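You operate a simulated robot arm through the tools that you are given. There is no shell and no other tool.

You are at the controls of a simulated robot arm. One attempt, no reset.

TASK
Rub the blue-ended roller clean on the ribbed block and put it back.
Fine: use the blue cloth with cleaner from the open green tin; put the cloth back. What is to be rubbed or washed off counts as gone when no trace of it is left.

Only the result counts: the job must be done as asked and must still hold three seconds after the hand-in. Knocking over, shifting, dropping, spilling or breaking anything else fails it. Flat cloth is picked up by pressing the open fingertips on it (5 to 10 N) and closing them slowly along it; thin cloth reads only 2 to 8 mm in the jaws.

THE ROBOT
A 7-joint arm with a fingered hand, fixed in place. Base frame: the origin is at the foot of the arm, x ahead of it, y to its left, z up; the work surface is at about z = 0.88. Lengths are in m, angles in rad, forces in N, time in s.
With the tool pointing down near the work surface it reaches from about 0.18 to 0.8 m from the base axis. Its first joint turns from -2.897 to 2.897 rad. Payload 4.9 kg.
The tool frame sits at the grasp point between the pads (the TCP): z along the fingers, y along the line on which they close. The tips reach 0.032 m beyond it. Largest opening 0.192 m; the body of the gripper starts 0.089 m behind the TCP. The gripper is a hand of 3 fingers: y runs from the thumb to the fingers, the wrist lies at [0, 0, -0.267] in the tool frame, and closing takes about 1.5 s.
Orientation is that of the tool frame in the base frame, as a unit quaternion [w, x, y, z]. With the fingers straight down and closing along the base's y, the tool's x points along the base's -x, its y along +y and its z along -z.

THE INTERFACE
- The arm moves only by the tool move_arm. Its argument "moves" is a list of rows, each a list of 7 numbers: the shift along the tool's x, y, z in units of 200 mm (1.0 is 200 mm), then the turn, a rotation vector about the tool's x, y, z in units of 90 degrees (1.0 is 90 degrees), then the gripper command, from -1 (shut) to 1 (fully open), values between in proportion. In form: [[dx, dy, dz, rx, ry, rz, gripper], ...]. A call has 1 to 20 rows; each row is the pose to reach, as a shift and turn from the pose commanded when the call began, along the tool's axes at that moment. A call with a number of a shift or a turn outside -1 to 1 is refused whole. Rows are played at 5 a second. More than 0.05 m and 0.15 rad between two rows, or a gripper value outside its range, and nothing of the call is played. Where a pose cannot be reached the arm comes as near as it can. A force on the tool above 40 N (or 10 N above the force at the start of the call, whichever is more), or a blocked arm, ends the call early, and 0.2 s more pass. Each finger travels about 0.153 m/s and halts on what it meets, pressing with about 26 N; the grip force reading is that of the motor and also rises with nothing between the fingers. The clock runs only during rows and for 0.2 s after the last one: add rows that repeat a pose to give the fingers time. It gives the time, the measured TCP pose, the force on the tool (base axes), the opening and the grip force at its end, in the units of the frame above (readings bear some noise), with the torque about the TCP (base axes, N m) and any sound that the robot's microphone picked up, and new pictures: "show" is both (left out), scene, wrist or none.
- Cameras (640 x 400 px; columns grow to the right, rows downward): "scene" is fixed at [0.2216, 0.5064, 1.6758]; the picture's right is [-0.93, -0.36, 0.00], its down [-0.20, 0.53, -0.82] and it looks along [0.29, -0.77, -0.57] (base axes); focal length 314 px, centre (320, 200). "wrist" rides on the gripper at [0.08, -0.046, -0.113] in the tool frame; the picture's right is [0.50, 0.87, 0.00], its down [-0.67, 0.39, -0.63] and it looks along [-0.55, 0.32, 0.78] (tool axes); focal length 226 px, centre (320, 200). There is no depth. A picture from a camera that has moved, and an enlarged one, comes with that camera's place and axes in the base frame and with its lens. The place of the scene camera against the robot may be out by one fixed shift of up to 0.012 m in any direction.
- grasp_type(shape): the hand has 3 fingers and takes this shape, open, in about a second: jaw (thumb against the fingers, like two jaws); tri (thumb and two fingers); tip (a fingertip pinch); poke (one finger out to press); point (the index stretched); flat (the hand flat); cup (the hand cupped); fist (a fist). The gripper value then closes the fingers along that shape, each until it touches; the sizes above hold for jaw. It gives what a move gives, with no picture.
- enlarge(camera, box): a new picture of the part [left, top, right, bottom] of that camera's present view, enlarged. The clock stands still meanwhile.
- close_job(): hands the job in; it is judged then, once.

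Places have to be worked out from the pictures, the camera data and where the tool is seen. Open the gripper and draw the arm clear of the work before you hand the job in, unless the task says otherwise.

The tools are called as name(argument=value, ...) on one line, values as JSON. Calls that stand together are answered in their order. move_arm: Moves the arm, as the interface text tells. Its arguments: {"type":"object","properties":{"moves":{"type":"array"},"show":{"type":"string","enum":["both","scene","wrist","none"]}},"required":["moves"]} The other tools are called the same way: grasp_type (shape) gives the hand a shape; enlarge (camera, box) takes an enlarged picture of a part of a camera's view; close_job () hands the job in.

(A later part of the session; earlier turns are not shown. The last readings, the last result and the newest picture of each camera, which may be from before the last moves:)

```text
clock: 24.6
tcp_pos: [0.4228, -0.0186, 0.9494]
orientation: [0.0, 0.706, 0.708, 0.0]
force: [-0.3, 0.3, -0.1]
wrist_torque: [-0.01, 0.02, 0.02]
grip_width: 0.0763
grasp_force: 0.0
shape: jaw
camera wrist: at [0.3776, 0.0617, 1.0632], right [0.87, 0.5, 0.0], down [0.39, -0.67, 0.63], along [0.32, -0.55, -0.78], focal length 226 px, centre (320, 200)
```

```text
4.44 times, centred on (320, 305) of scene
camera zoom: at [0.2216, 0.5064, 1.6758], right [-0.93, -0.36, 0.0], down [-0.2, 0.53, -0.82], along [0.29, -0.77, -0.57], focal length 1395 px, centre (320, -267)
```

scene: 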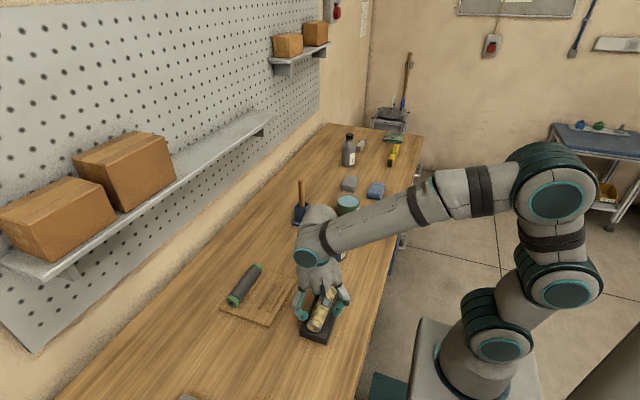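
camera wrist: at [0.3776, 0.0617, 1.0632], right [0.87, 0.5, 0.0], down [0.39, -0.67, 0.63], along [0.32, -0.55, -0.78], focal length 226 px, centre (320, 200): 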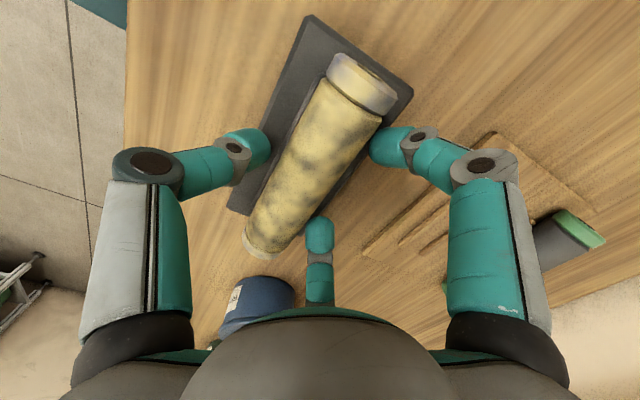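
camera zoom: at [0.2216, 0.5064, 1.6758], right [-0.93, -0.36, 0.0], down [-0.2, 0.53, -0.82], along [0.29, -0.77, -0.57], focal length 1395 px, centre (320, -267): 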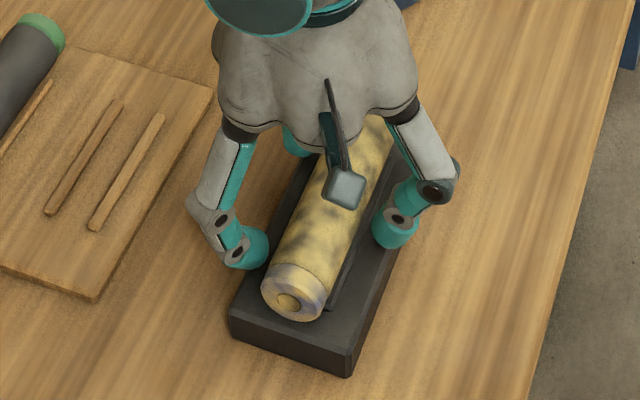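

The roller rests between the ribs and is released (grip pose on block: TCP 0.423, -0.018, 0.948). Now I'll raise the hand and travel toward the blue cloth for a close look.

move_arm(moves=[[0, 0, -0.1, 0, 0, 0, -0.2], [0, 0, -0.25, 0, 0, 0, -0.2], [0, 0, -0.45, 0, 0, 0, -0.2], [0, 0, -0.65, 0, 0, 0, -0.2], [0, 0, -0.85, 0, 0, 0, -0.2], [-0.2, 0, -0.9, 0, 0, 0, -0.2], [-0.4, -0.05, -0.9, 0, 0, 0, -0.2], [-0.6, -0.1, -0.9, 0, 0, 0, -0.2], [-0.8, -0.15, -0.9, 0, 0, 0, -0.2], [-1, -0.2, -0.9, 0, 0, 0, -0.2]], show="none")

move_arm(moves=[[-0.2, -0.05, 0, 0, 0, 0, -0.2], [-0.4, -0.1, 0, 0, 0, 0, -0.2], [-0.6, -0.15, 0, 0, 0, 0, -0.2], [-0.8, -0.2, 0, 0, 0, 0, -0.2], [-1, -0.25, 0, 0, 0, 0, -0.2], [-1, -0.25, 0, 0, 0, 0, -0.2]])

```text
clock: 26.8
tcp_pos: [0.3828, -0.2161, 1.1322]
orientation: [0.0, 0.706, 0.708, 0.001]
force: [-0.1, 0.0, 0.1]
wrist_torque: [0.05, -0.02, 0.0]
grip_width: 0.0764
grasp_force: 0.2
shape: jaw
```

```text
clock: 28.2
tcp_pos: [0.3352, -0.417, 1.1278]
orientation: [0.0, 0.706, 0.708, 0.0]
force: [0.4, -0.5, 0.1]
wrist_torque: [-0.01, 0.0, 0.0]
grip_width: 0.0766
grasp_force: 0.2
shape: jaw
camera wrist: at [0.2901, -0.3379, 1.2418], right [0.87, 0.5, 0.0], down [0.39, -0.67, 0.63], along [0.32, -0.55, -0.78], focal length 226 px, centre (320, 200)
```

scene: 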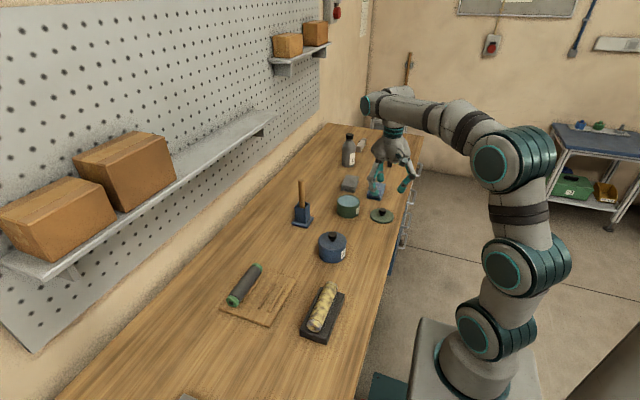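
wrist: 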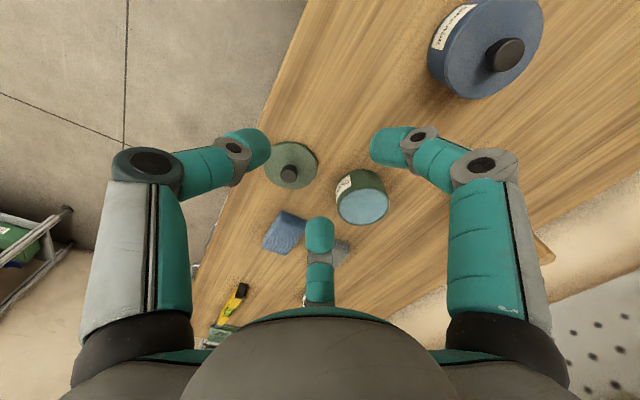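

enlarge(camera="wrist", box=[240, 130, 400, 260])

enlarge(camera="scene", box=[330, 150, 420, 230])

```text
3.08 times, centred on (320, 195) of wrist
camera zoom: at [0.2901, -0.3379, 1.2418], right [0.87, 0.5, 0.0], down [0.39, -0.67, 0.63], along [0.32, -0.55, -0.78], focal length 696 px, centre (320, 215)
```

zoom: 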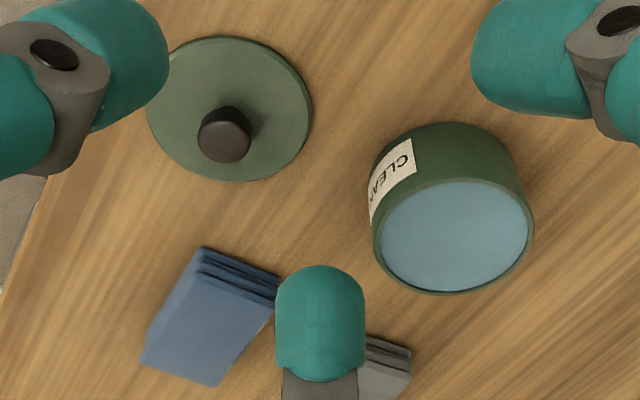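

```text
5.00 times, centred on (375, 190) of scene
camera zoom: at [0.2216, 0.5064, 1.6758], right [-0.93, -0.36, 0.0], down [-0.2, 0.53, -0.82], along [0.29, -0.77, -0.57], focal length 1570 px, centre (45, 250)
```

zoom: 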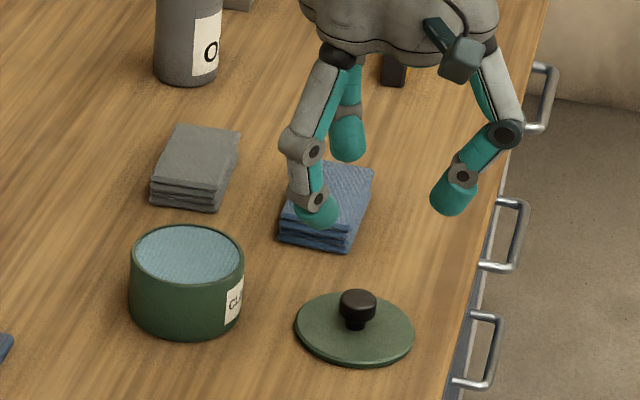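

The blue cloth is a folded stack about 0.06 × 0.11 × 0.02 m, centred near (0.412, -0.715), and the open green tin is labelled cleaner. I'll test how far the vertical hand reaches over the cloth, staying well above it.

move_arm(moves=[[-0.15, 0.04, 0.04, 0, 0, 0, -0.2], [-0.3, 0.075, 0.08, 0, 0, 0, -0.2], [-0.45, 0.11, 0.12, 0, 0, 0, -0.2], [-0.6, 0.15, 0.16, 0, 0, 0, -0.2], [-0.75, 0.185, 0.2, 0, 0, 0, -0.2], [-0.915, 0.225, 0.24, 0, 0, 0, -0.2]], show="none")

move_arm(moves=[[-0.13, 0.05, 0.05, 0, 0, 0, -0.1], [-0.26, 0.1, 0.1, 0, 0, 0, 0], [-0.39, 0.15, 0.2, 0, 0, 0, 0], [-0.525, 0.21, 0.3, 0, 0, 0, 0], [-0.525, 0.21, 0.3, 0, 0, 0, 0]])

```text
clock: 29.6
tcp_pos: [0.3783, -0.6008, 1.0842]
orientation: [-0.001, 0.707, 0.707, 0.0]
force: [0.0, -0.4, 1.9]
wrist_torque: [0.04, 0.07, 0.03]
grip_width: 0.0765
grasp_force: 0.1
shape: jaw
```

```text
clock: 30.8
tcp_pos: [0.3961, -0.6619, 1.0327]
orientation: [0.0, 0.707, 0.707, 0.0]
force: [0.4, -0.5, 0.2]
wrist_torque: [-0.01, -0.01, 0.0]
grip_width: 0.0961
grasp_force: 0.1
shape: jaw
out of reach, approached as far as the arm can: row 3, 4, 5
camera wrist: at [0.3511, -0.5827, 1.1466], right [0.87, 0.5, 0.0], down [0.39, -0.67, 0.63], along [0.32, -0.55, -0.78], focal length 226 px, centre (320, 200)
```

scene: 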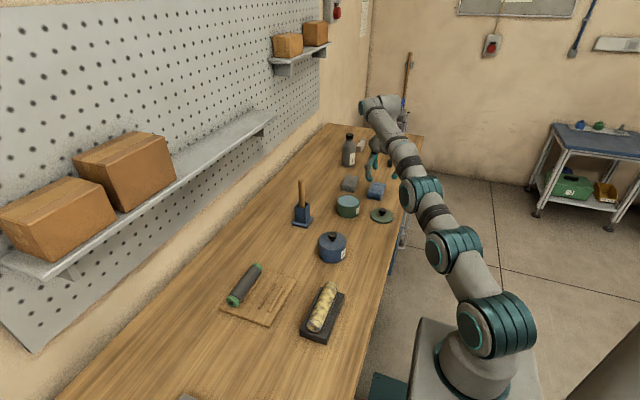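
wrist: 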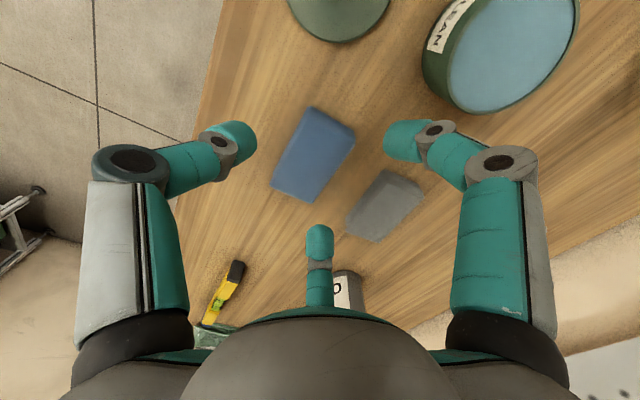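

Vertical reach ends near 0.77 m from the base here. I'll measure the cloth precisely from this nearer view.

enlarge(camera="wrist", box=[240, 80, 440, 260])

enlarge(camera="scene", box=[330, 130, 420, 230])

```text
2.22 times, centred on (340, 170) of wrist
camera zoom: at [0.3511, -0.5827, 1.1466], right [0.87, 0.5, 0.0], down [0.39, -0.67, 0.63], along [0.32, -0.55, -0.78], focal length 502 px, centre (276, 267)
```

zoom: 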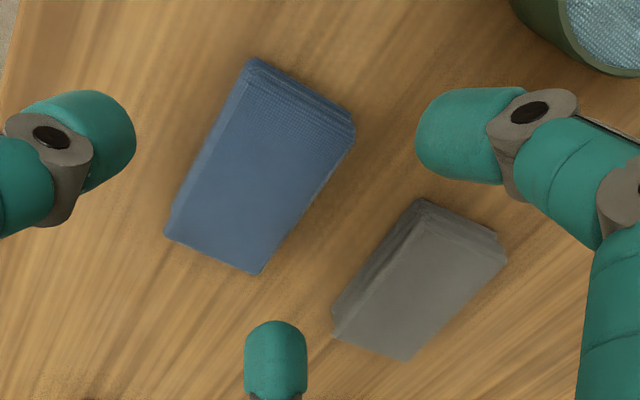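

```text
4.00 times, centred on (375, 180) of scene
camera zoom: at [0.2216, 0.5064, 1.6758], right [-0.93, -0.36, 0.0], down [-0.2, 0.53, -0.82], along [0.29, -0.77, -0.57], focal length 1256 px, centre (100, 280)
```

zoom: 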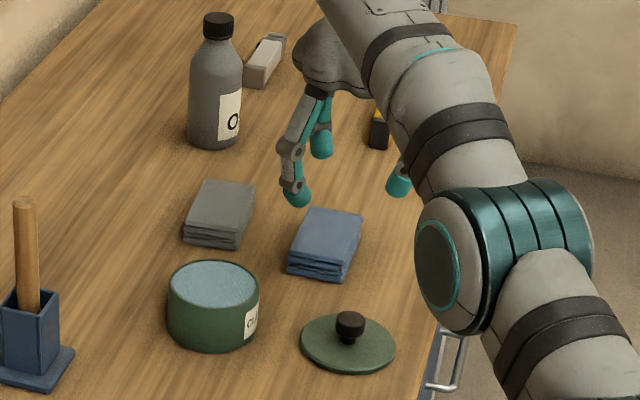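

The cloth spans x 0.380–0.443, y -0.657 to -0.769, with the grey cloth starting at x≈0.51. I'll tilt the hand about 14° outward (fingers leaning toward -y) to extend the reach and hover over the cloth with a wider opening.

move_arm(moves=[[0, 0.03, 0, 0, -0.05, 0, 0.1], [0, 0.06, 0, 0, -0.1, 0, 0.2], [0, 0.1, 0, 0, -0.1556, 0, 0.2], [-0.07, 0.13, 0.05, 0, -0.1556, 0, 0.2], [-0.14, 0.13, 0.12, 0, -0.1556, 0, 0.2], [-0.215, 0.13, 0.19, 0, -0.1556, 0, 0.2], [-0.215, 0.13, 0.19, 0, -0.1556, 0, 0.2]])

enlarge(camera="wrist", box=[220, 60, 440, 260])

```text
clock: 32.4
tcp_pos: [0.4221, -0.7046, 0.9936]
orientation: [0.086, 0.702, 0.702, -0.086]
force: [0.9, -0.7, 0.5]
wrist_torque: [0.02, -0.01, -0.03]
grip_width: 0.1149
grasp_force: 0.0
shape: jaw
camera wrist: at [0.3761, -0.6009, 1.0843], right [0.87, 0.49, -0.12], down [0.39, -0.5, 0.78], along [0.32, -0.72, -0.62], focal length 226 px, centre (320, 200)
```

scene: 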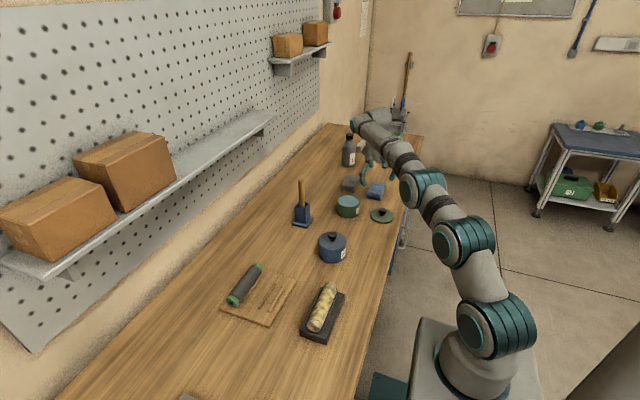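
wrist: 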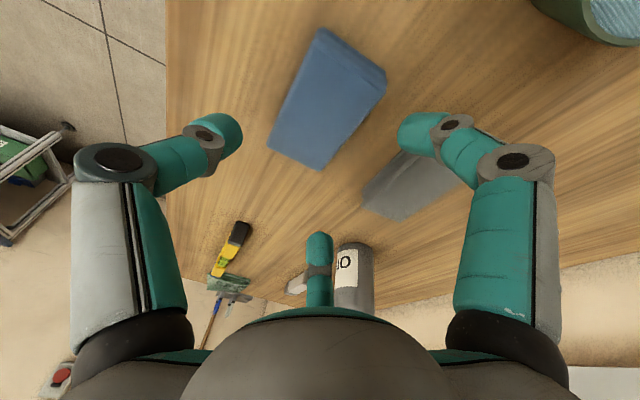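

```text
2.00 times, centred on (330, 160) of wrist
camera zoom: at [0.3761, -0.6009, 1.0843], right [0.87, 0.49, -0.12], down [0.39, -0.5, 0.78], along [0.32, -0.72, -0.62], focal length 452 px, centre (300, 280)
```

zoom: 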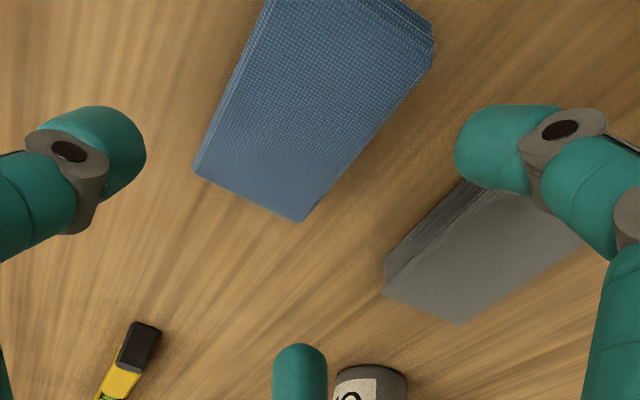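

The tilted pose is reached and the cloth is centred between the jaws. I'll descend to TCP z≈0.95 while easing the tilt to 10°.

move_arm(moves=[[0.013, 0, 0.053, 0, 0.01, 0, 0.2], [0.026, 0, 0.106, 0, 0.02, 0, 0.2], [0.04, 0, 0.159, 0, 0.033, 0, 0.2], [0.0528, 0, 0.2115, 0, 0.0444, 0, 0.2], [0.0528, 0, 0.2115, 0, 0.0444, 0, 0.2]], show="wrist")

enlarge(camera="wrist", box=[220, 60, 440, 260])

enlarge(camera="scene", box=[330, 130, 420, 230])

```text
clock: 33.6
tcp_pos: [0.4229, -0.707, 0.9514]
orientation: [0.062, 0.704, 0.705, -0.062]
force: [-0.2, -0.7, 0.1]
wrist_torque: [-0.02, -0.02, -0.01]
grip_width: 0.1147
grasp_force: 0.0
shape: jaw
camera wrist: at [0.3761, -0.6087, 1.0479], right [0.87, 0.49, -0.09], down [0.39, -0.55, 0.74], along [0.32, -0.67, -0.67], focal length 226 px, centre (320, 200)
```

wrist: 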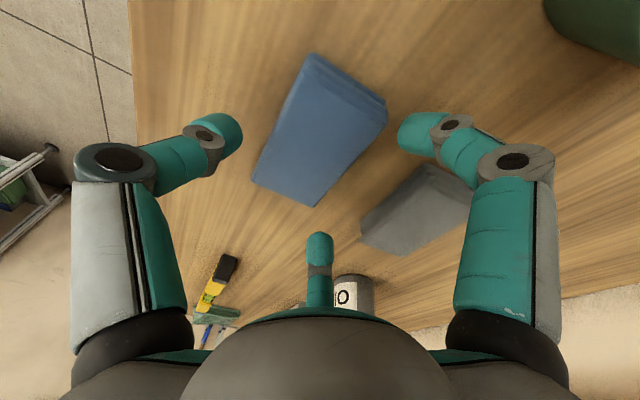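

```text
2.00 times, centred on (330, 160) of wrist
camera zoom: at [0.3761, -0.6087, 1.0479], right [0.87, 0.49, -0.09], down [0.39, -0.55, 0.74], along [0.32, -0.67, -0.67], focal length 452 px, centre (300, 280)
```

zoom: 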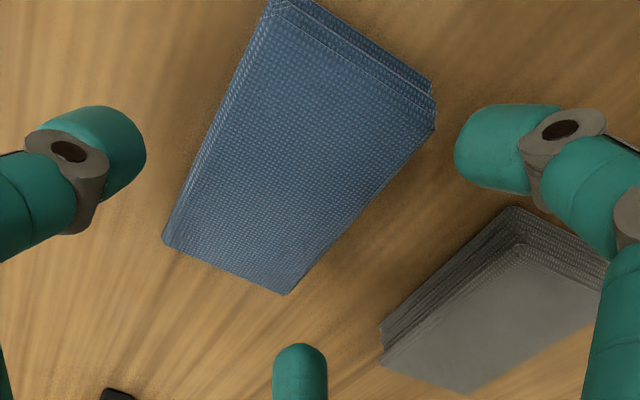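

```text
4.00 times, centred on (375, 180) of scene
camera zoom: at [0.2216, 0.5064, 1.6758], right [-0.93, -0.36, 0.0], down [-0.2, 0.53, -0.82], along [0.29, -0.77, -0.57], focal length 1256 px, centre (100, 280)
```

zoom: 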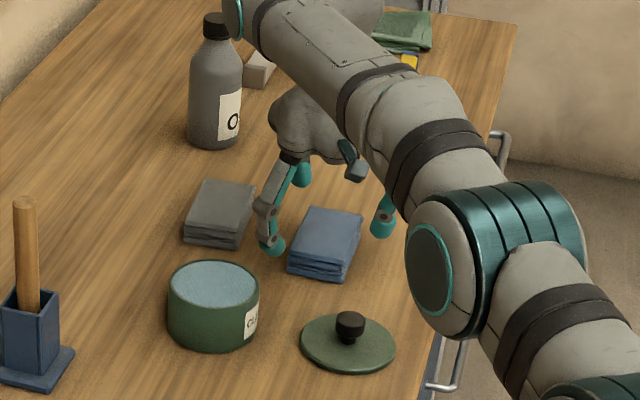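

The jaws straddle the cloth with clearance to the grey one. I'll descend to TCP z≈0.92 with an 8° tilt so the tips sit alongside the stack just above the table.

move_arm(moves=[[0.007, 0, 0.04, 0, 0.006, 0, 0.2], [0.014, 0, 0.08, 0, 0.012, 0, 0.2], [0.021, 0, 0.115, 0, 0.018, 0, 0.2], [0.027, 0, 0.15, 0, 0.0222, 0, 0.2], [0.027, 0, 0.15, 0, 0.0222, 0, 0.2]], show="wrist")

enlarge(camera="wrist", box=[220, 60, 440, 260])

enlarge(camera="scene", box=[345, 160, 405, 210])

```text
clock: 34.8
tcp_pos: [0.4231, -0.7086, 0.9207]
orientation: [0.05, 0.705, 0.706, -0.049]
force: [0.6, 0.0, 5.7]
wrist_torque: [0.34, -0.19, 0.0]
grip_width: 0.1148
grasp_force: 0.0
shape: jaw
camera wrist: at [0.3769, -0.6135, 1.022], right [0.87, 0.5, -0.07], down [0.39, -0.58, 0.72], along [0.32, -0.65, -0.69], focal length 226 px, centre (320, 200)
```

wrist: 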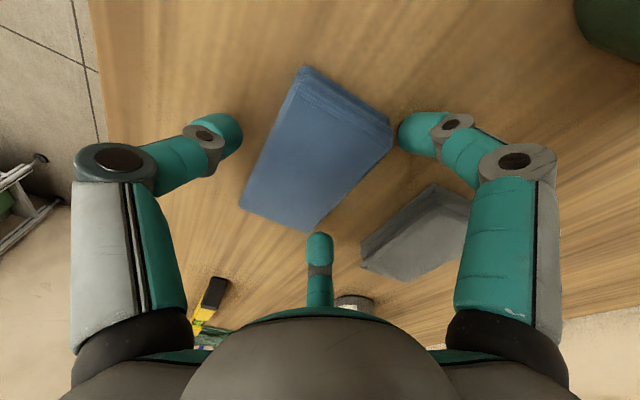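

```text
2.00 times, centred on (330, 160) of wrist
camera zoom: at [0.3769, -0.6135, 1.022], right [0.87, 0.5, -0.07], down [0.39, -0.58, 0.72], along [0.32, -0.65, -0.69], focal length 452 px, centre (300, 280)
```

zoom: 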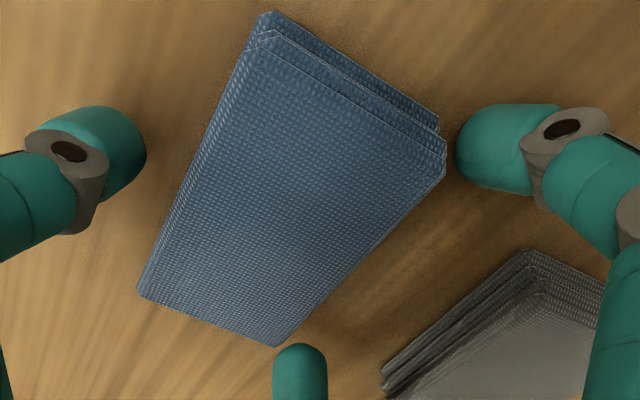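

```text
8.00 times, centred on (375, 185) of scene
camera zoom: at [0.2216, 0.5064, 1.6758], right [-0.93, -0.36, 0.0], down [-0.2, 0.53, -0.82], along [0.29, -0.77, -0.57], focal length 2512 px, centre (-120, 320)
```

zoom: 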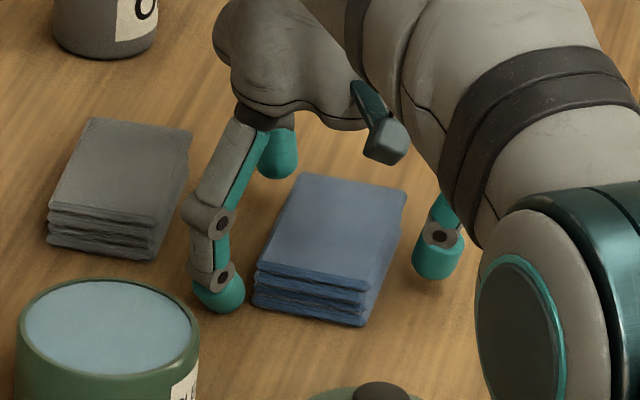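

The near fingertip lightly touches the table (5.7 N). I'll raise 3 mm and close slowly, checking the readings partway.

move_arm(moves=[[0, 0, -0.015, 0, 0, 0, 0.2], [0, 0, -0.018, 0, 0, 0, 0.1], [0, 0, -0.018, 0, 0, 0, 0.0], [0, 0, -0.018, 0, 0, 0, -0.08], [0, 0, -0.018, 0, 0, 0, -0.16], [0, 0, -0.018, 0, 0, 0, -0.2], [0, 0, -0.018, 0, 0, 0, -0.2]], show="wrist")

enlarge(camera="wrist", box=[220, 60, 440, 260])

enlarge(camera="scene", box=[345, 160, 405, 210])

```text
clock: 36.4
tcp_pos: [0.4213, -0.708, 0.9233]
orientation: [0.049, 0.706, 0.705, -0.048]
force: [-0.3, 0.1, -0.7]
wrist_torque: [0.0, -0.04, 0.0]
grip_width: 0.0697
grasp_force: 25.8
shape: jaw
camera wrist: at [0.3762, -0.6129, 1.024], right [0.87, 0.5, -0.07], down [0.39, -0.58, 0.72], along [0.32, -0.65, -0.69], focal length 226 px, centre (320, 200)
```

wrist: 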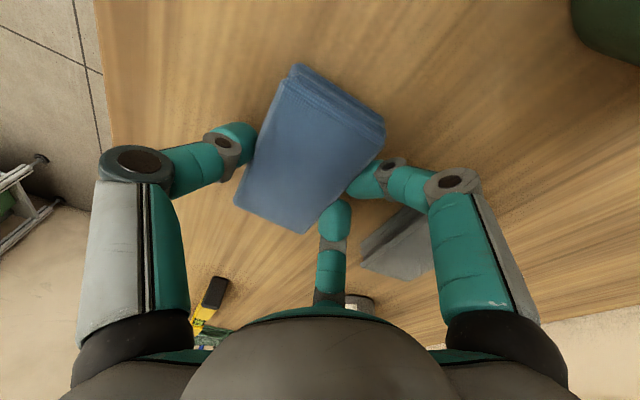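

```text
2.00 times, centred on (330, 160) of wrist
camera zoom: at [0.3762, -0.6129, 1.024], right [0.87, 0.5, -0.07], down [0.39, -0.58, 0.72], along [0.32, -0.65, -0.69], focal length 452 px, centre (300, 280)
```

zoom: 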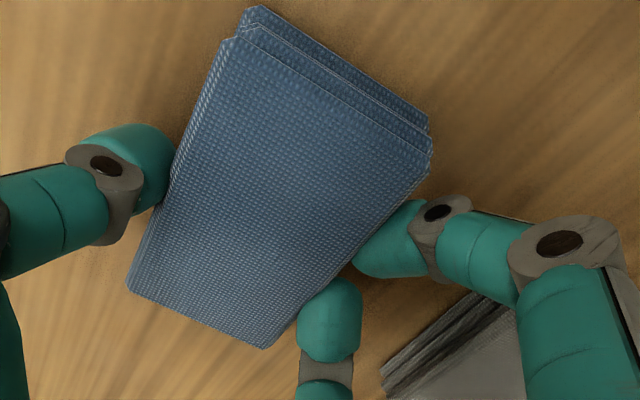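

```text
8.00 times, centred on (375, 185) of scene
camera zoom: at [0.2216, 0.5064, 1.6758], right [-0.93, -0.36, 0.0], down [-0.2, 0.53, -0.82], along [0.29, -0.77, -0.57], focal length 2512 px, centre (-120, 320)
```

zoom: 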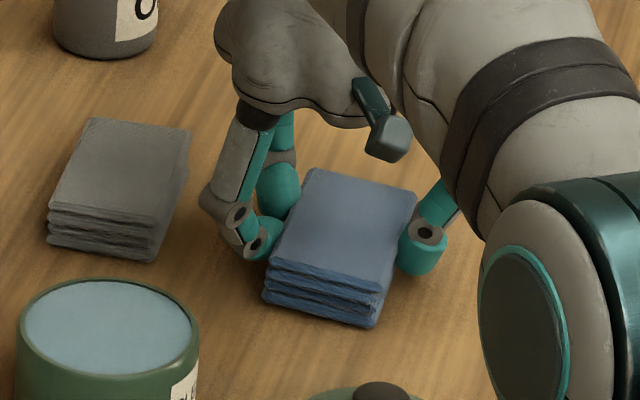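

The cloth stack is gripped across its width (0.070 m, 26 N) like a pad. I'll hold with a tighter command and lift slowly a few centimetres.

move_arm(moves=[[0, 0, 0, 0, 0, 0, -0.3], [0, 0, -0.01, 0, 0, 0, -0.4], [0, 0, -0.03, 0, 0, 0, -0.4], [0, 0, -0.06, 0, 0, 0, -0.4], [0, 0, -0.1, 0, 0, 0, -0.4], [0, 0, -0.15, 0, 0, 0, -0.4], [0, 0, -0.2, 0, 0, 0, -0.4], [0, 0, -0.2, 0, 0, 0, -0.4]], show="wrist")

enlarge(camera="wrist", box=[220, 60, 440, 260])

enlarge(camera="scene", box=[335, 140, 415, 210])

```text
clock: 38.2
tcp_pos: [0.4221, -0.7029, 0.9632]
orientation: [0.048, 0.704, 0.707, -0.049]
force: [0.5, 0.0, -0.4]
wrist_torque: [-0.02, -0.03, -0.02]
grip_width: 0.0683
grasp_force: 26.2
shape: jaw
camera wrist: at [0.3764, -0.6078, 1.0647], right [0.87, 0.5, -0.07], down [0.39, -0.58, 0.72], along [0.32, -0.65, -0.69], focal length 226 px, centre (320, 200)
```

wrist: 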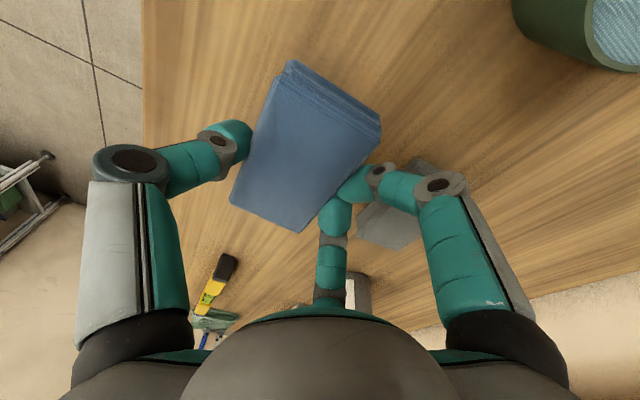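

```text
2.00 times, centred on (330, 160) of wrist
camera zoom: at [0.3764, -0.6078, 1.0647], right [0.87, 0.5, -0.07], down [0.39, -0.58, 0.72], along [0.32, -0.65, -0.69], focal length 452 px, centre (300, 280)
```

zoom: 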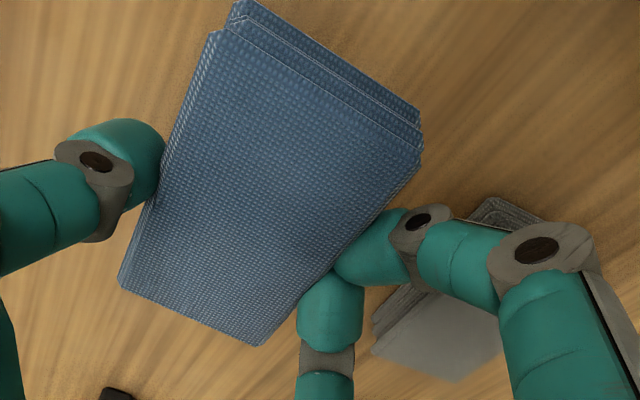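

```text
5.71 times, centred on (375, 175) of scene
camera zoom: at [0.2216, 0.5064, 1.6758], right [-0.93, -0.36, 0.0], down [-0.2, 0.53, -0.82], along [0.29, -0.77, -0.57], focal length 1794 px, centre (6, 343)
```

zoom: 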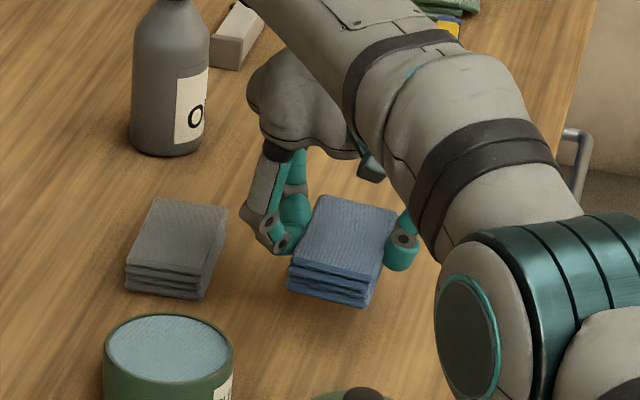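

The cloth lifts as a firm pad. Next I'll carry it up and back toward the cleaner tin (centre ≈ (0.494, -0.533), rim z≈0.927), keeping well above the rim.

move_arm(moves=[[0.08, 0.03, -0.1, 0, 0, 0, -0.4], [0.16, 0.08, -0.2, 0, 0, 0, -0.4], [0.24, 0.14, -0.3, 0, 0, 0, -0.4], [0.32, 0.2, -0.38, 0, 0, 0, -0.4], [0.4, 0.26, -0.45, 0, 0, 0, -0.4], [0.48, 0.32, -0.51, 0, 0, 0, -0.4], [0.56, 0.37, -0.55, 0, 0, 0, -0.4], [0.64, 0.4125, -0.58, 0, 0, 0, -0.4], [0.64, 0.4125, -0.58, 0, 0, 0, -0.4]])

enlarge(camera="scene", box=[310, 130, 410, 230])

```text
clock: 40.2
tcp_pos: [0.503, -0.5592, 1.0589]
orientation: [0.05, 0.706, 0.705, -0.049]
force: [0.5, -0.6, -1.3]
wrist_torque: [0.02, 0.0, -0.04]
grip_width: 0.0678
grasp_force: 26.1
shape: jaw
camera wrist: at [0.4579, -0.4646, 1.1604], right [0.87, 0.5, -0.07], down [0.39, -0.58, 0.72], along [0.32, -0.65, -0.69], focal length 226 px, centre (320, 200)
```

scene: 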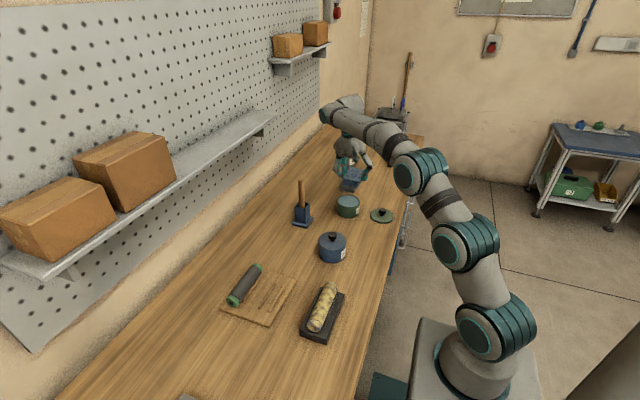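
wrist: 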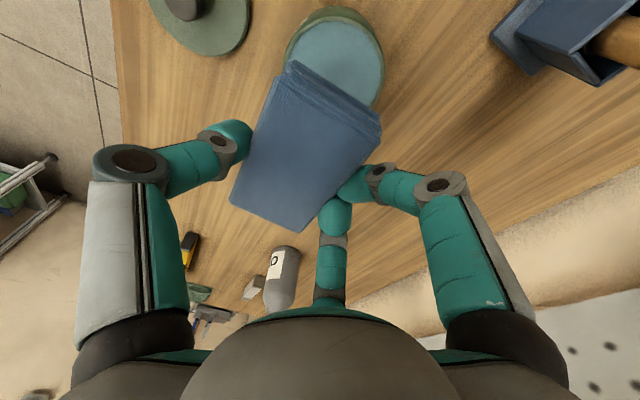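

```text
4.00 times, centred on (360, 180) of scene
camera zoom: at [0.2216, 0.5064, 1.6758], right [-0.93, -0.36, 0.0], down [-0.2, 0.53, -0.82], along [0.29, -0.77, -0.57], focal length 1256 px, centre (160, 280)
```

zoom: 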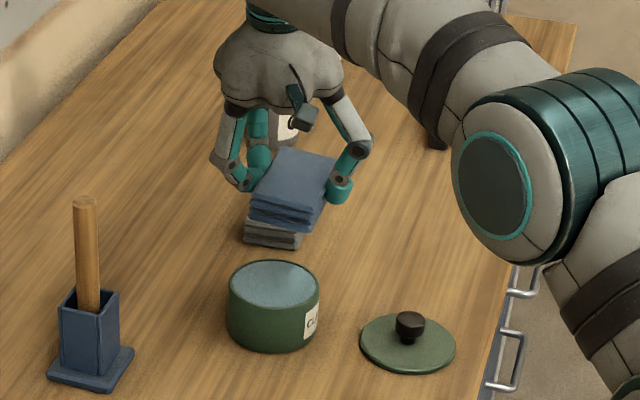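

I'll enlarge the wrist view of the tin to fix its centre relative to the tool before tilting and dipping.

enlarge(camera="wrist", box=[220, 0, 420, 140])

enlarge(camera="scene", box=[325, 165, 375, 225])

```text
2.86 times, centred on (320, 70) of wrist
camera zoom: at [0.4579, -0.4646, 1.1604], right [0.87, 0.5, -0.07], down [0.39, -0.58, 0.72], along [0.32, -0.65, -0.69], focal length 646 px, centre (320, 571)
```

zoom: 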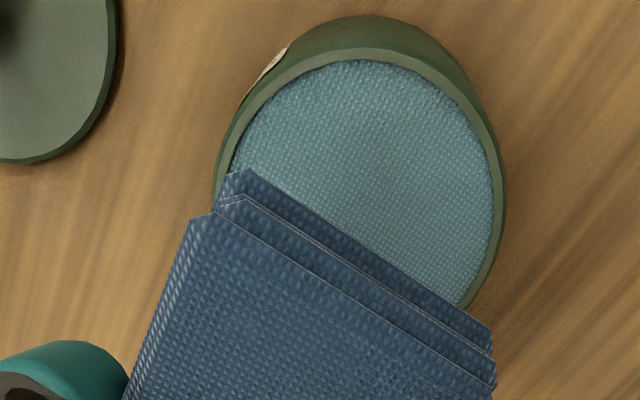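

```text
6.67 times, centred on (350, 195) of scene
camera zoom: at [0.2216, 0.5064, 1.6758], right [-0.93, -0.36, 0.0], down [-0.2, 0.53, -0.82], along [0.29, -0.77, -0.57], focal length 2093 px, centre (120, 233)
```

zoom: 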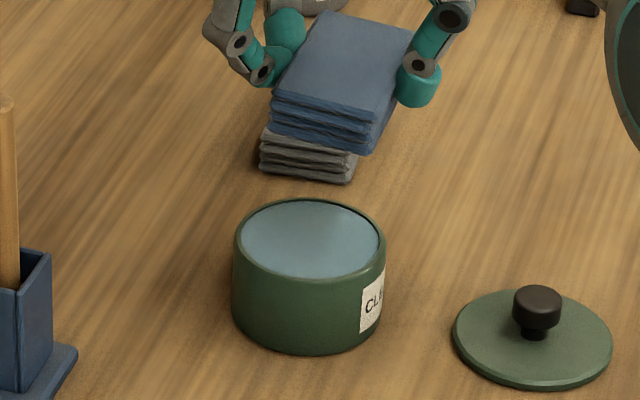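

The tin's centre works out at (0.4935, -0.534), inner radius about 0.045, and the cloth's near end spans tool y -0.051 to 0.012. I'll tilt the hand to 45° so that the cloth's near edge points down over the tin.

move_arm(moves=[[0.02, 0.01, 0.005, 0, -0.07, 0, -0.4], [0.04, 0.02, 0.01, 0, -0.14, 0, -0.4], [0.06, 0.03, 0.015, 0, -0.21, 0, -0.4], [0.08, 0.04, 0.02, 0, -0.28, 0, -0.4], [0.1, 0.05, 0.025, 0, -0.35, 0, -0.4], [0.12, 0.05, 0.0285, 0, -0.411, 0, -0.4], [0.12, 0.05, 0.0285, 0, -0.411, 0, -0.4]])

enlarge(camera="wrist", box=[220, 0, 440, 200])

enlarge(camera="scene", box=[310, 140, 400, 230])

```text
clock: 41.8
tcp_pos: [0.5149, -0.5358, 1.0499]
orientation: [0.27, 0.654, 0.653, -0.271]
force: [-0.4, -0.5, 0.2]
wrist_torque: [-0.01, 0.02, 0.02]
grip_width: 0.0678
grasp_force: 25.8
shape: jaw
camera wrist: at [0.4695, -0.4, 1.0736], right [0.87, 0.35, -0.35], down [0.39, -0.03, 0.92], along [0.32, -0.93, -0.16], focal length 226 px, centre (320, 200)
```

scene: 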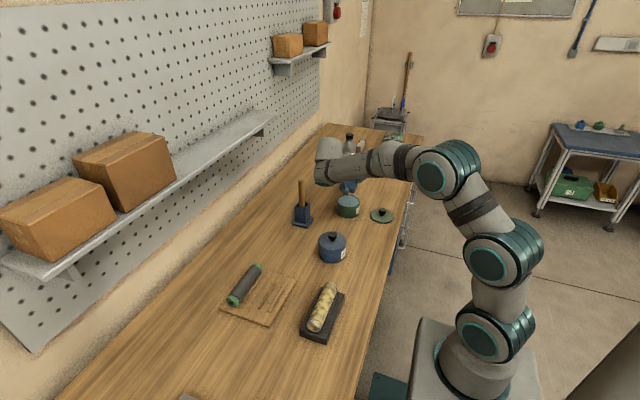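
wrist: 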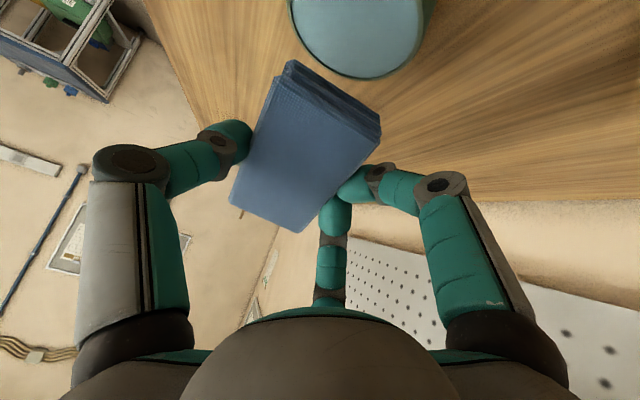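

```text
2.00 times, centred on (330, 100) of wrist
camera zoom: at [0.4695, -0.4, 1.0736], right [0.87, 0.35, -0.35], down [0.39, -0.03, 0.92], along [0.32, -0.93, -0.16], focal length 452 px, centre (300, 400)
```

zoom: 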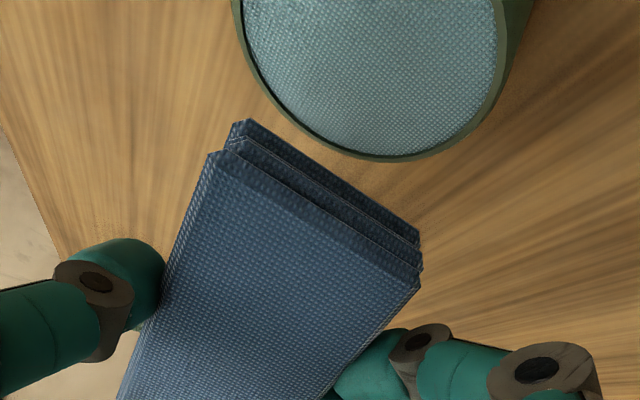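

```text
4.44 times, centred on (355, 185) of scene
camera zoom: at [0.2216, 0.5064, 1.6758], right [-0.93, -0.36, 0.0], down [-0.2, 0.53, -0.82], along [0.29, -0.77, -0.57], focal length 1395 px, centre (164, 267)
```

zoom: 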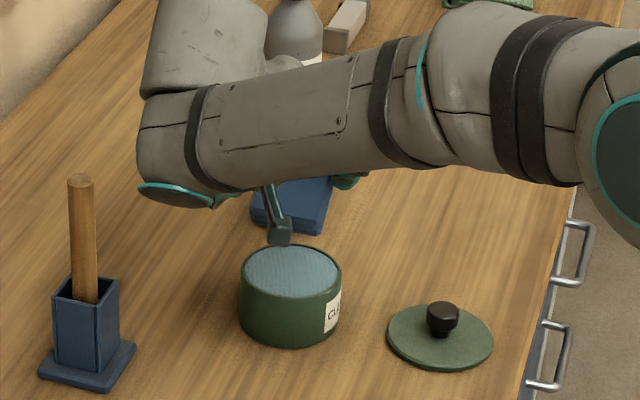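

The cloth's lower edge (x 0.464–0.527, y≈-0.52) lines up over the tin. I'll descend until that edge is just above the rim and look again.

move_arm(moves=[[0.04, -0.005, 0.04, 0, 0, 0, -0.4], [0.08, -0.01, 0.08, 0, 0, 0, -0.4], [0.12, -0.01, 0.12, 0, 0, 0, -0.4], [0.155, -0.01, 0.155, 0, 0, 0, -0.4], [0.18, -0.01, 0.18, 0, 0, 0, -0.4], [0.18, -0.01, 0.18, 0, 0, 0, -0.4]])

enlarge(camera="wrist", box=[220, 0, 440, 200])

enlarge(camera="scene", box=[310, 140, 400, 230])

```text
clock: 43.2
tcp_pos: [0.5133, -0.5387, 1.0012]
orientation: [0.272, 0.653, 0.653, -0.271]
force: [0.1, -2.1, 5.8]
wrist_torque: [-0.04, 0.27, 0.18]
grip_width: 0.0681
grasp_force: 26.3
shape: jaw
camera wrist: at [0.4672, -0.4012, 1.0246], right [0.87, 0.35, -0.35], down [0.39, -0.03, 0.92], along [0.32, -0.93, -0.16], focal length 226 px, centre (320, 200)
```

scene: 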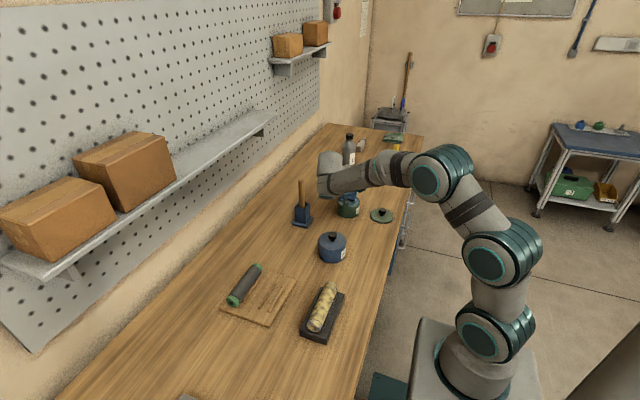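
wrist: 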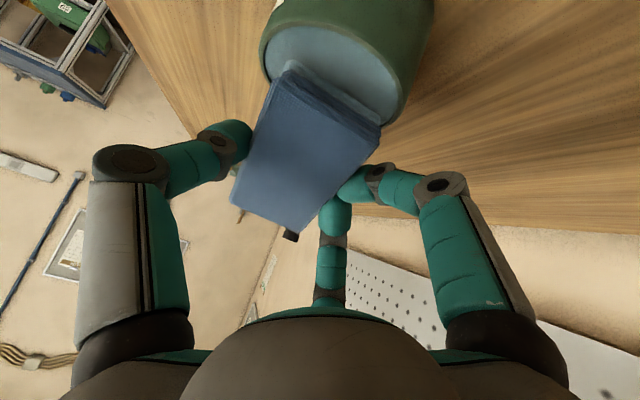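

```text
2.00 times, centred on (330, 100) of wrist
camera zoom: at [0.4672, -0.4012, 1.0246], right [0.87, 0.35, -0.35], down [0.39, -0.03, 0.92], along [0.32, -0.93, -0.16], focal length 452 px, centre (300, 400)
```

zoom: 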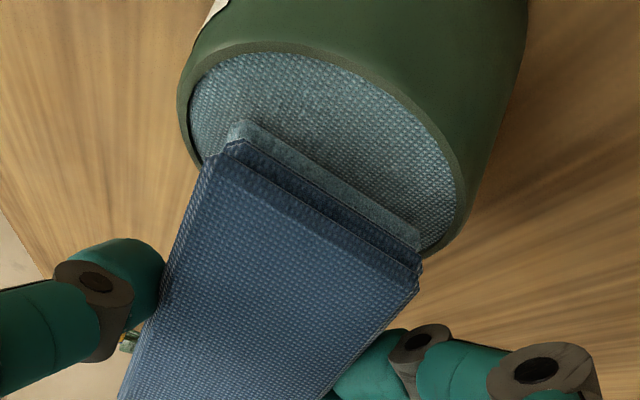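

```text
4.44 times, centred on (355, 185) of scene
camera zoom: at [0.2216, 0.5064, 1.6758], right [-0.93, -0.36, 0.0], down [-0.2, 0.53, -0.82], along [0.29, -0.77, -0.57], focal length 1395 px, centre (164, 267)
```

zoom: 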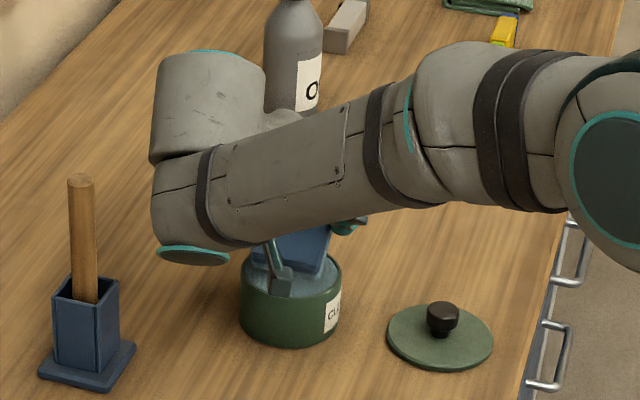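

The cloth's lowest layer now looks tinted by the cleaner, with a light 6 N contact. I'll press 2 mm further to learn whether it sinks or meets resistance.

move_arm(moves=[[0.004, 0, 0.004, 0, 0, 0, -0.4], [0.007, 0, 0.007, 0, 0, 0, -0.4], [0.007, 0, 0.007, 0, 0, 0, -0.4]], show="wrist")

enlarge(camera="wrist", box=[240, 0, 400, 140])

```text
clock: 44.0
tcp_pos: [0.512, -0.5359, 0.9967]
orientation: [0.271, 0.653, 0.654, -0.269]
force: [1.1, -3.9, 9.0]
wrist_torque: [-0.01, 0.43, 0.19]
grip_width: 0.0678
grasp_force: 26.1
shape: jaw
camera wrist: at [0.4667, -0.3991, 1.0214], right [0.87, 0.35, -0.35], down [0.39, -0.03, 0.92], along [0.32, -0.93, -0.16], focal length 226 px, centre (320, 200)
```

wrist: 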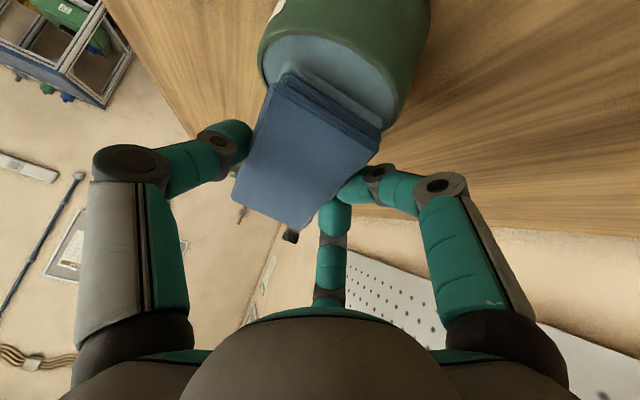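

```text
2.86 times, centred on (320, 70) of wrist
camera zoom: at [0.4667, -0.3991, 1.0214], right [0.87, 0.35, -0.35], down [0.39, -0.03, 0.92], along [0.32, -0.93, -0.16], focal length 646 px, centre (320, 571)
```

zoom: 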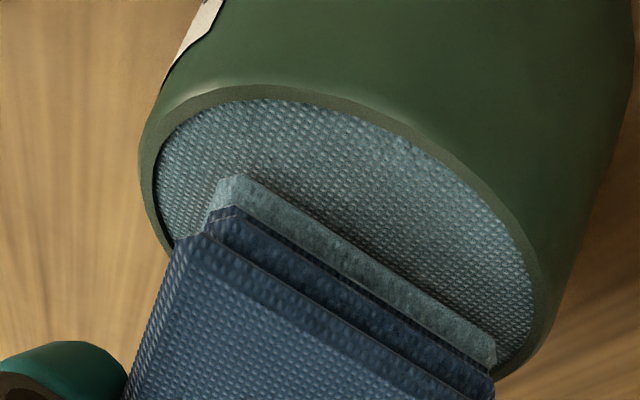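

The lowest layer has changed to the cleaner's colour, so it takes up the cleaner. I'll lift clear and inspect how far the wetting extends.

move_arm(moves=[[-0.03, 0, -0.03, 0, 0, 0, -0.4], [-0.08, 0, -0.08, 0, 0, 0, -0.4], [-0.14, 0, -0.14, 0, 0, 0, -0.4], [-0.2, 0, -0.2, 0, 0, 0, -0.4], [-0.2, 0, -0.2, 0, 0, 0, -0.4]])

enlarge(camera="wrist", box=[220, 0, 440, 200])

enlarge(camera="scene", box=[310, 140, 400, 230])

```text
clock: 45.2
tcp_pos: [0.511, -0.5348, 1.054]
orientation: [0.271, 0.654, 0.653, -0.271]
force: [-0.6, 0.4, 0.2]
wrist_torque: [0.04, -0.03, -0.02]
grip_width: 0.0677
grasp_force: 26.2
shape: jaw
camera wrist: at [0.4663, -0.3993, 1.0774], right [0.87, 0.35, -0.35], down [0.39, -0.03, 0.92], along [0.32, -0.93, -0.16], focal length 226 px, centre (320, 200)
```

scene: 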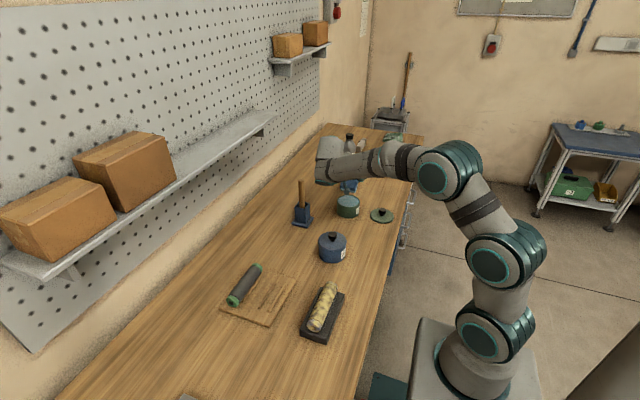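
wrist: 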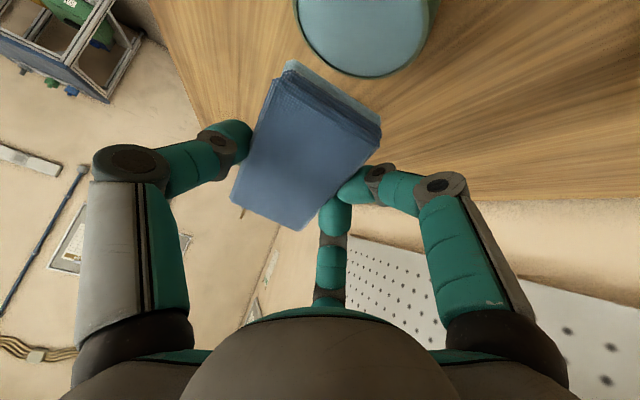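

```text
2.00 times, centred on (330, 100) of wrist
camera zoom: at [0.4663, -0.3993, 1.0774], right [0.87, 0.35, -0.35], down [0.39, -0.03, 0.92], along [0.32, -0.93, -0.16], focal length 452 px, centre (300, 400)
```

zoom: 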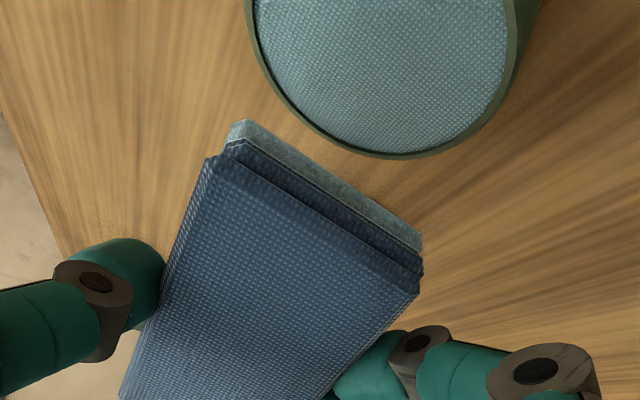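

```text
4.44 times, centred on (355, 185) of scene
camera zoom: at [0.2216, 0.5064, 1.6758], right [-0.93, -0.36, 0.0], down [-0.2, 0.53, -0.82], along [0.29, -0.77, -0.57], focal length 1395 px, centre (164, 267)
```

zoom: 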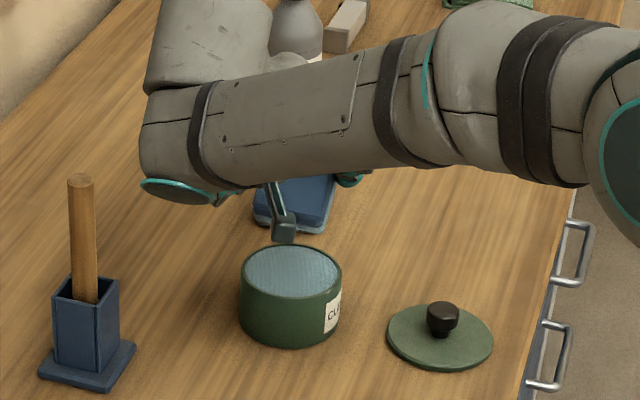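

The cloth's bottom face is now charged with cleaner and the tin has not moved. I'll return to the 8° tilt, which puts the pad's face level, and travel to the roller, passing above the blue tin.

move_arm(moves=[[-0.1, 0, -0.1, 0, 0, 0, -0.4], [-0.05, -0.03, -0.22, 0, 0.07, 0, -0.4], [0, -0.06, -0.32, 0, 0.14, 0, -0.4], [0.05, -0.09, -0.42, 0, 0.21, 0, -0.4], [0.1, -0.12, -0.5, 0, 0.28, 0, -0.4], [0.14, -0.14, -0.58, 0, 0.35, 0, -0.4], [0.173, -0.155, -0.64, 0, 0.411, 0, -0.4], [0.173, -0.155, -0.64, 0, 0.411, 0, -0.4]], show="none")

move_arm(moves=[[0.16, -0.02, 0, 0, 0, 0, -0.4], [0.32, -0.04, 0, 0, 0, 0, -0.4], [0.48, -0.06, 0, 0, 0, 0, -0.4], [0.64, -0.08, 0, 0, 0, 0, -0.4], [0.8, -0.1, 0, 0, 0, 0, -0.4], [0.96, -0.12, 0, 0, 0, 0, -0.4]], show="none")

move_arm(moves=[[0.16, -0.02, 0.02, 0, 0, 0, -0.4], [0.32, -0.04, 0.04, 0, 0, 0, -0.4], [0.48, -0.06, 0.06, 0, 0, 0, -0.4], [0.64, -0.08, 0.08, 0, 0, 0, -0.4], [0.8, -0.1, 0.1, 0, 0, 0, -0.4], [0.96, -0.12, 0.12, 0, 0, 0, -0.4], [0.96, -0.12, 0.12, 0, 0, 0, -0.4]])

```text
clock: 47.0
tcp_pos: [0.4804, -0.4207, 1.1176]
orientation: [0.049, 0.705, 0.706, -0.048]
force: [0.9, -0.8, -0.4]
wrist_torque: [0.03, 0.0, -0.01]
grip_width: 0.068
grasp_force: 25.8
shape: jaw
```

```text
clock: 48.4
tcp_pos: [0.4553, -0.2279, 1.0937]
orientation: [0.049, 0.705, 0.706, -0.05]
force: [0.9, 0.1, -0.6]
wrist_torque: [-0.01, 0.01, 0.01]
grip_width: 0.068
grasp_force: 26.0
shape: jaw
```

```text
clock: 50.0
tcp_pos: [0.4314, -0.0435, 1.0448]
orientation: [0.05, 0.705, 0.706, -0.05]
force: [-0.7, -0.3, 0.3]
wrist_torque: [0.02, -0.04, -0.01]
grip_width: 0.0676
grasp_force: 25.9
shape: jaw
camera wrist: at [0.386, 0.0508, 1.1459], right [0.87, 0.5, -0.07], down [0.39, -0.58, 0.72], along [0.32, -0.65, -0.69], focal length 226 px, centre (320, 200)
```

scene: 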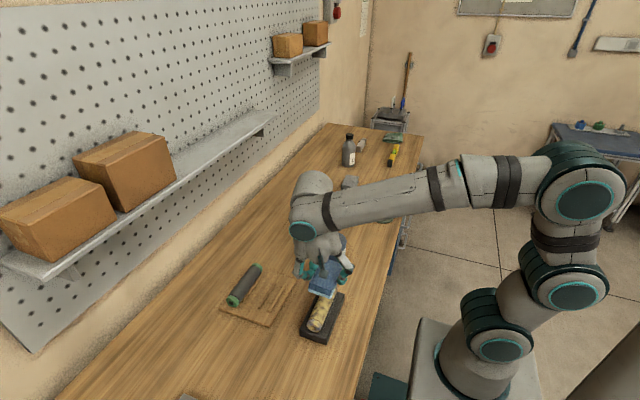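
wrist: 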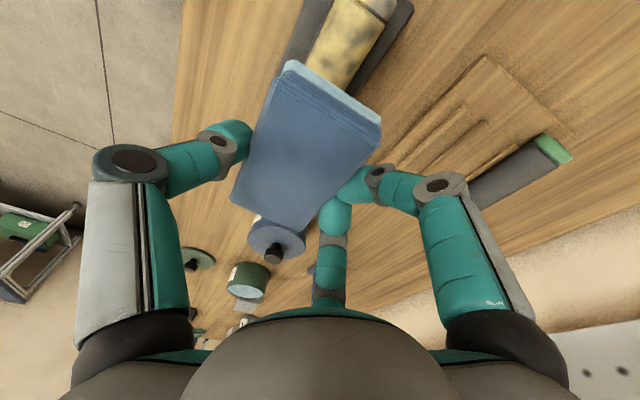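

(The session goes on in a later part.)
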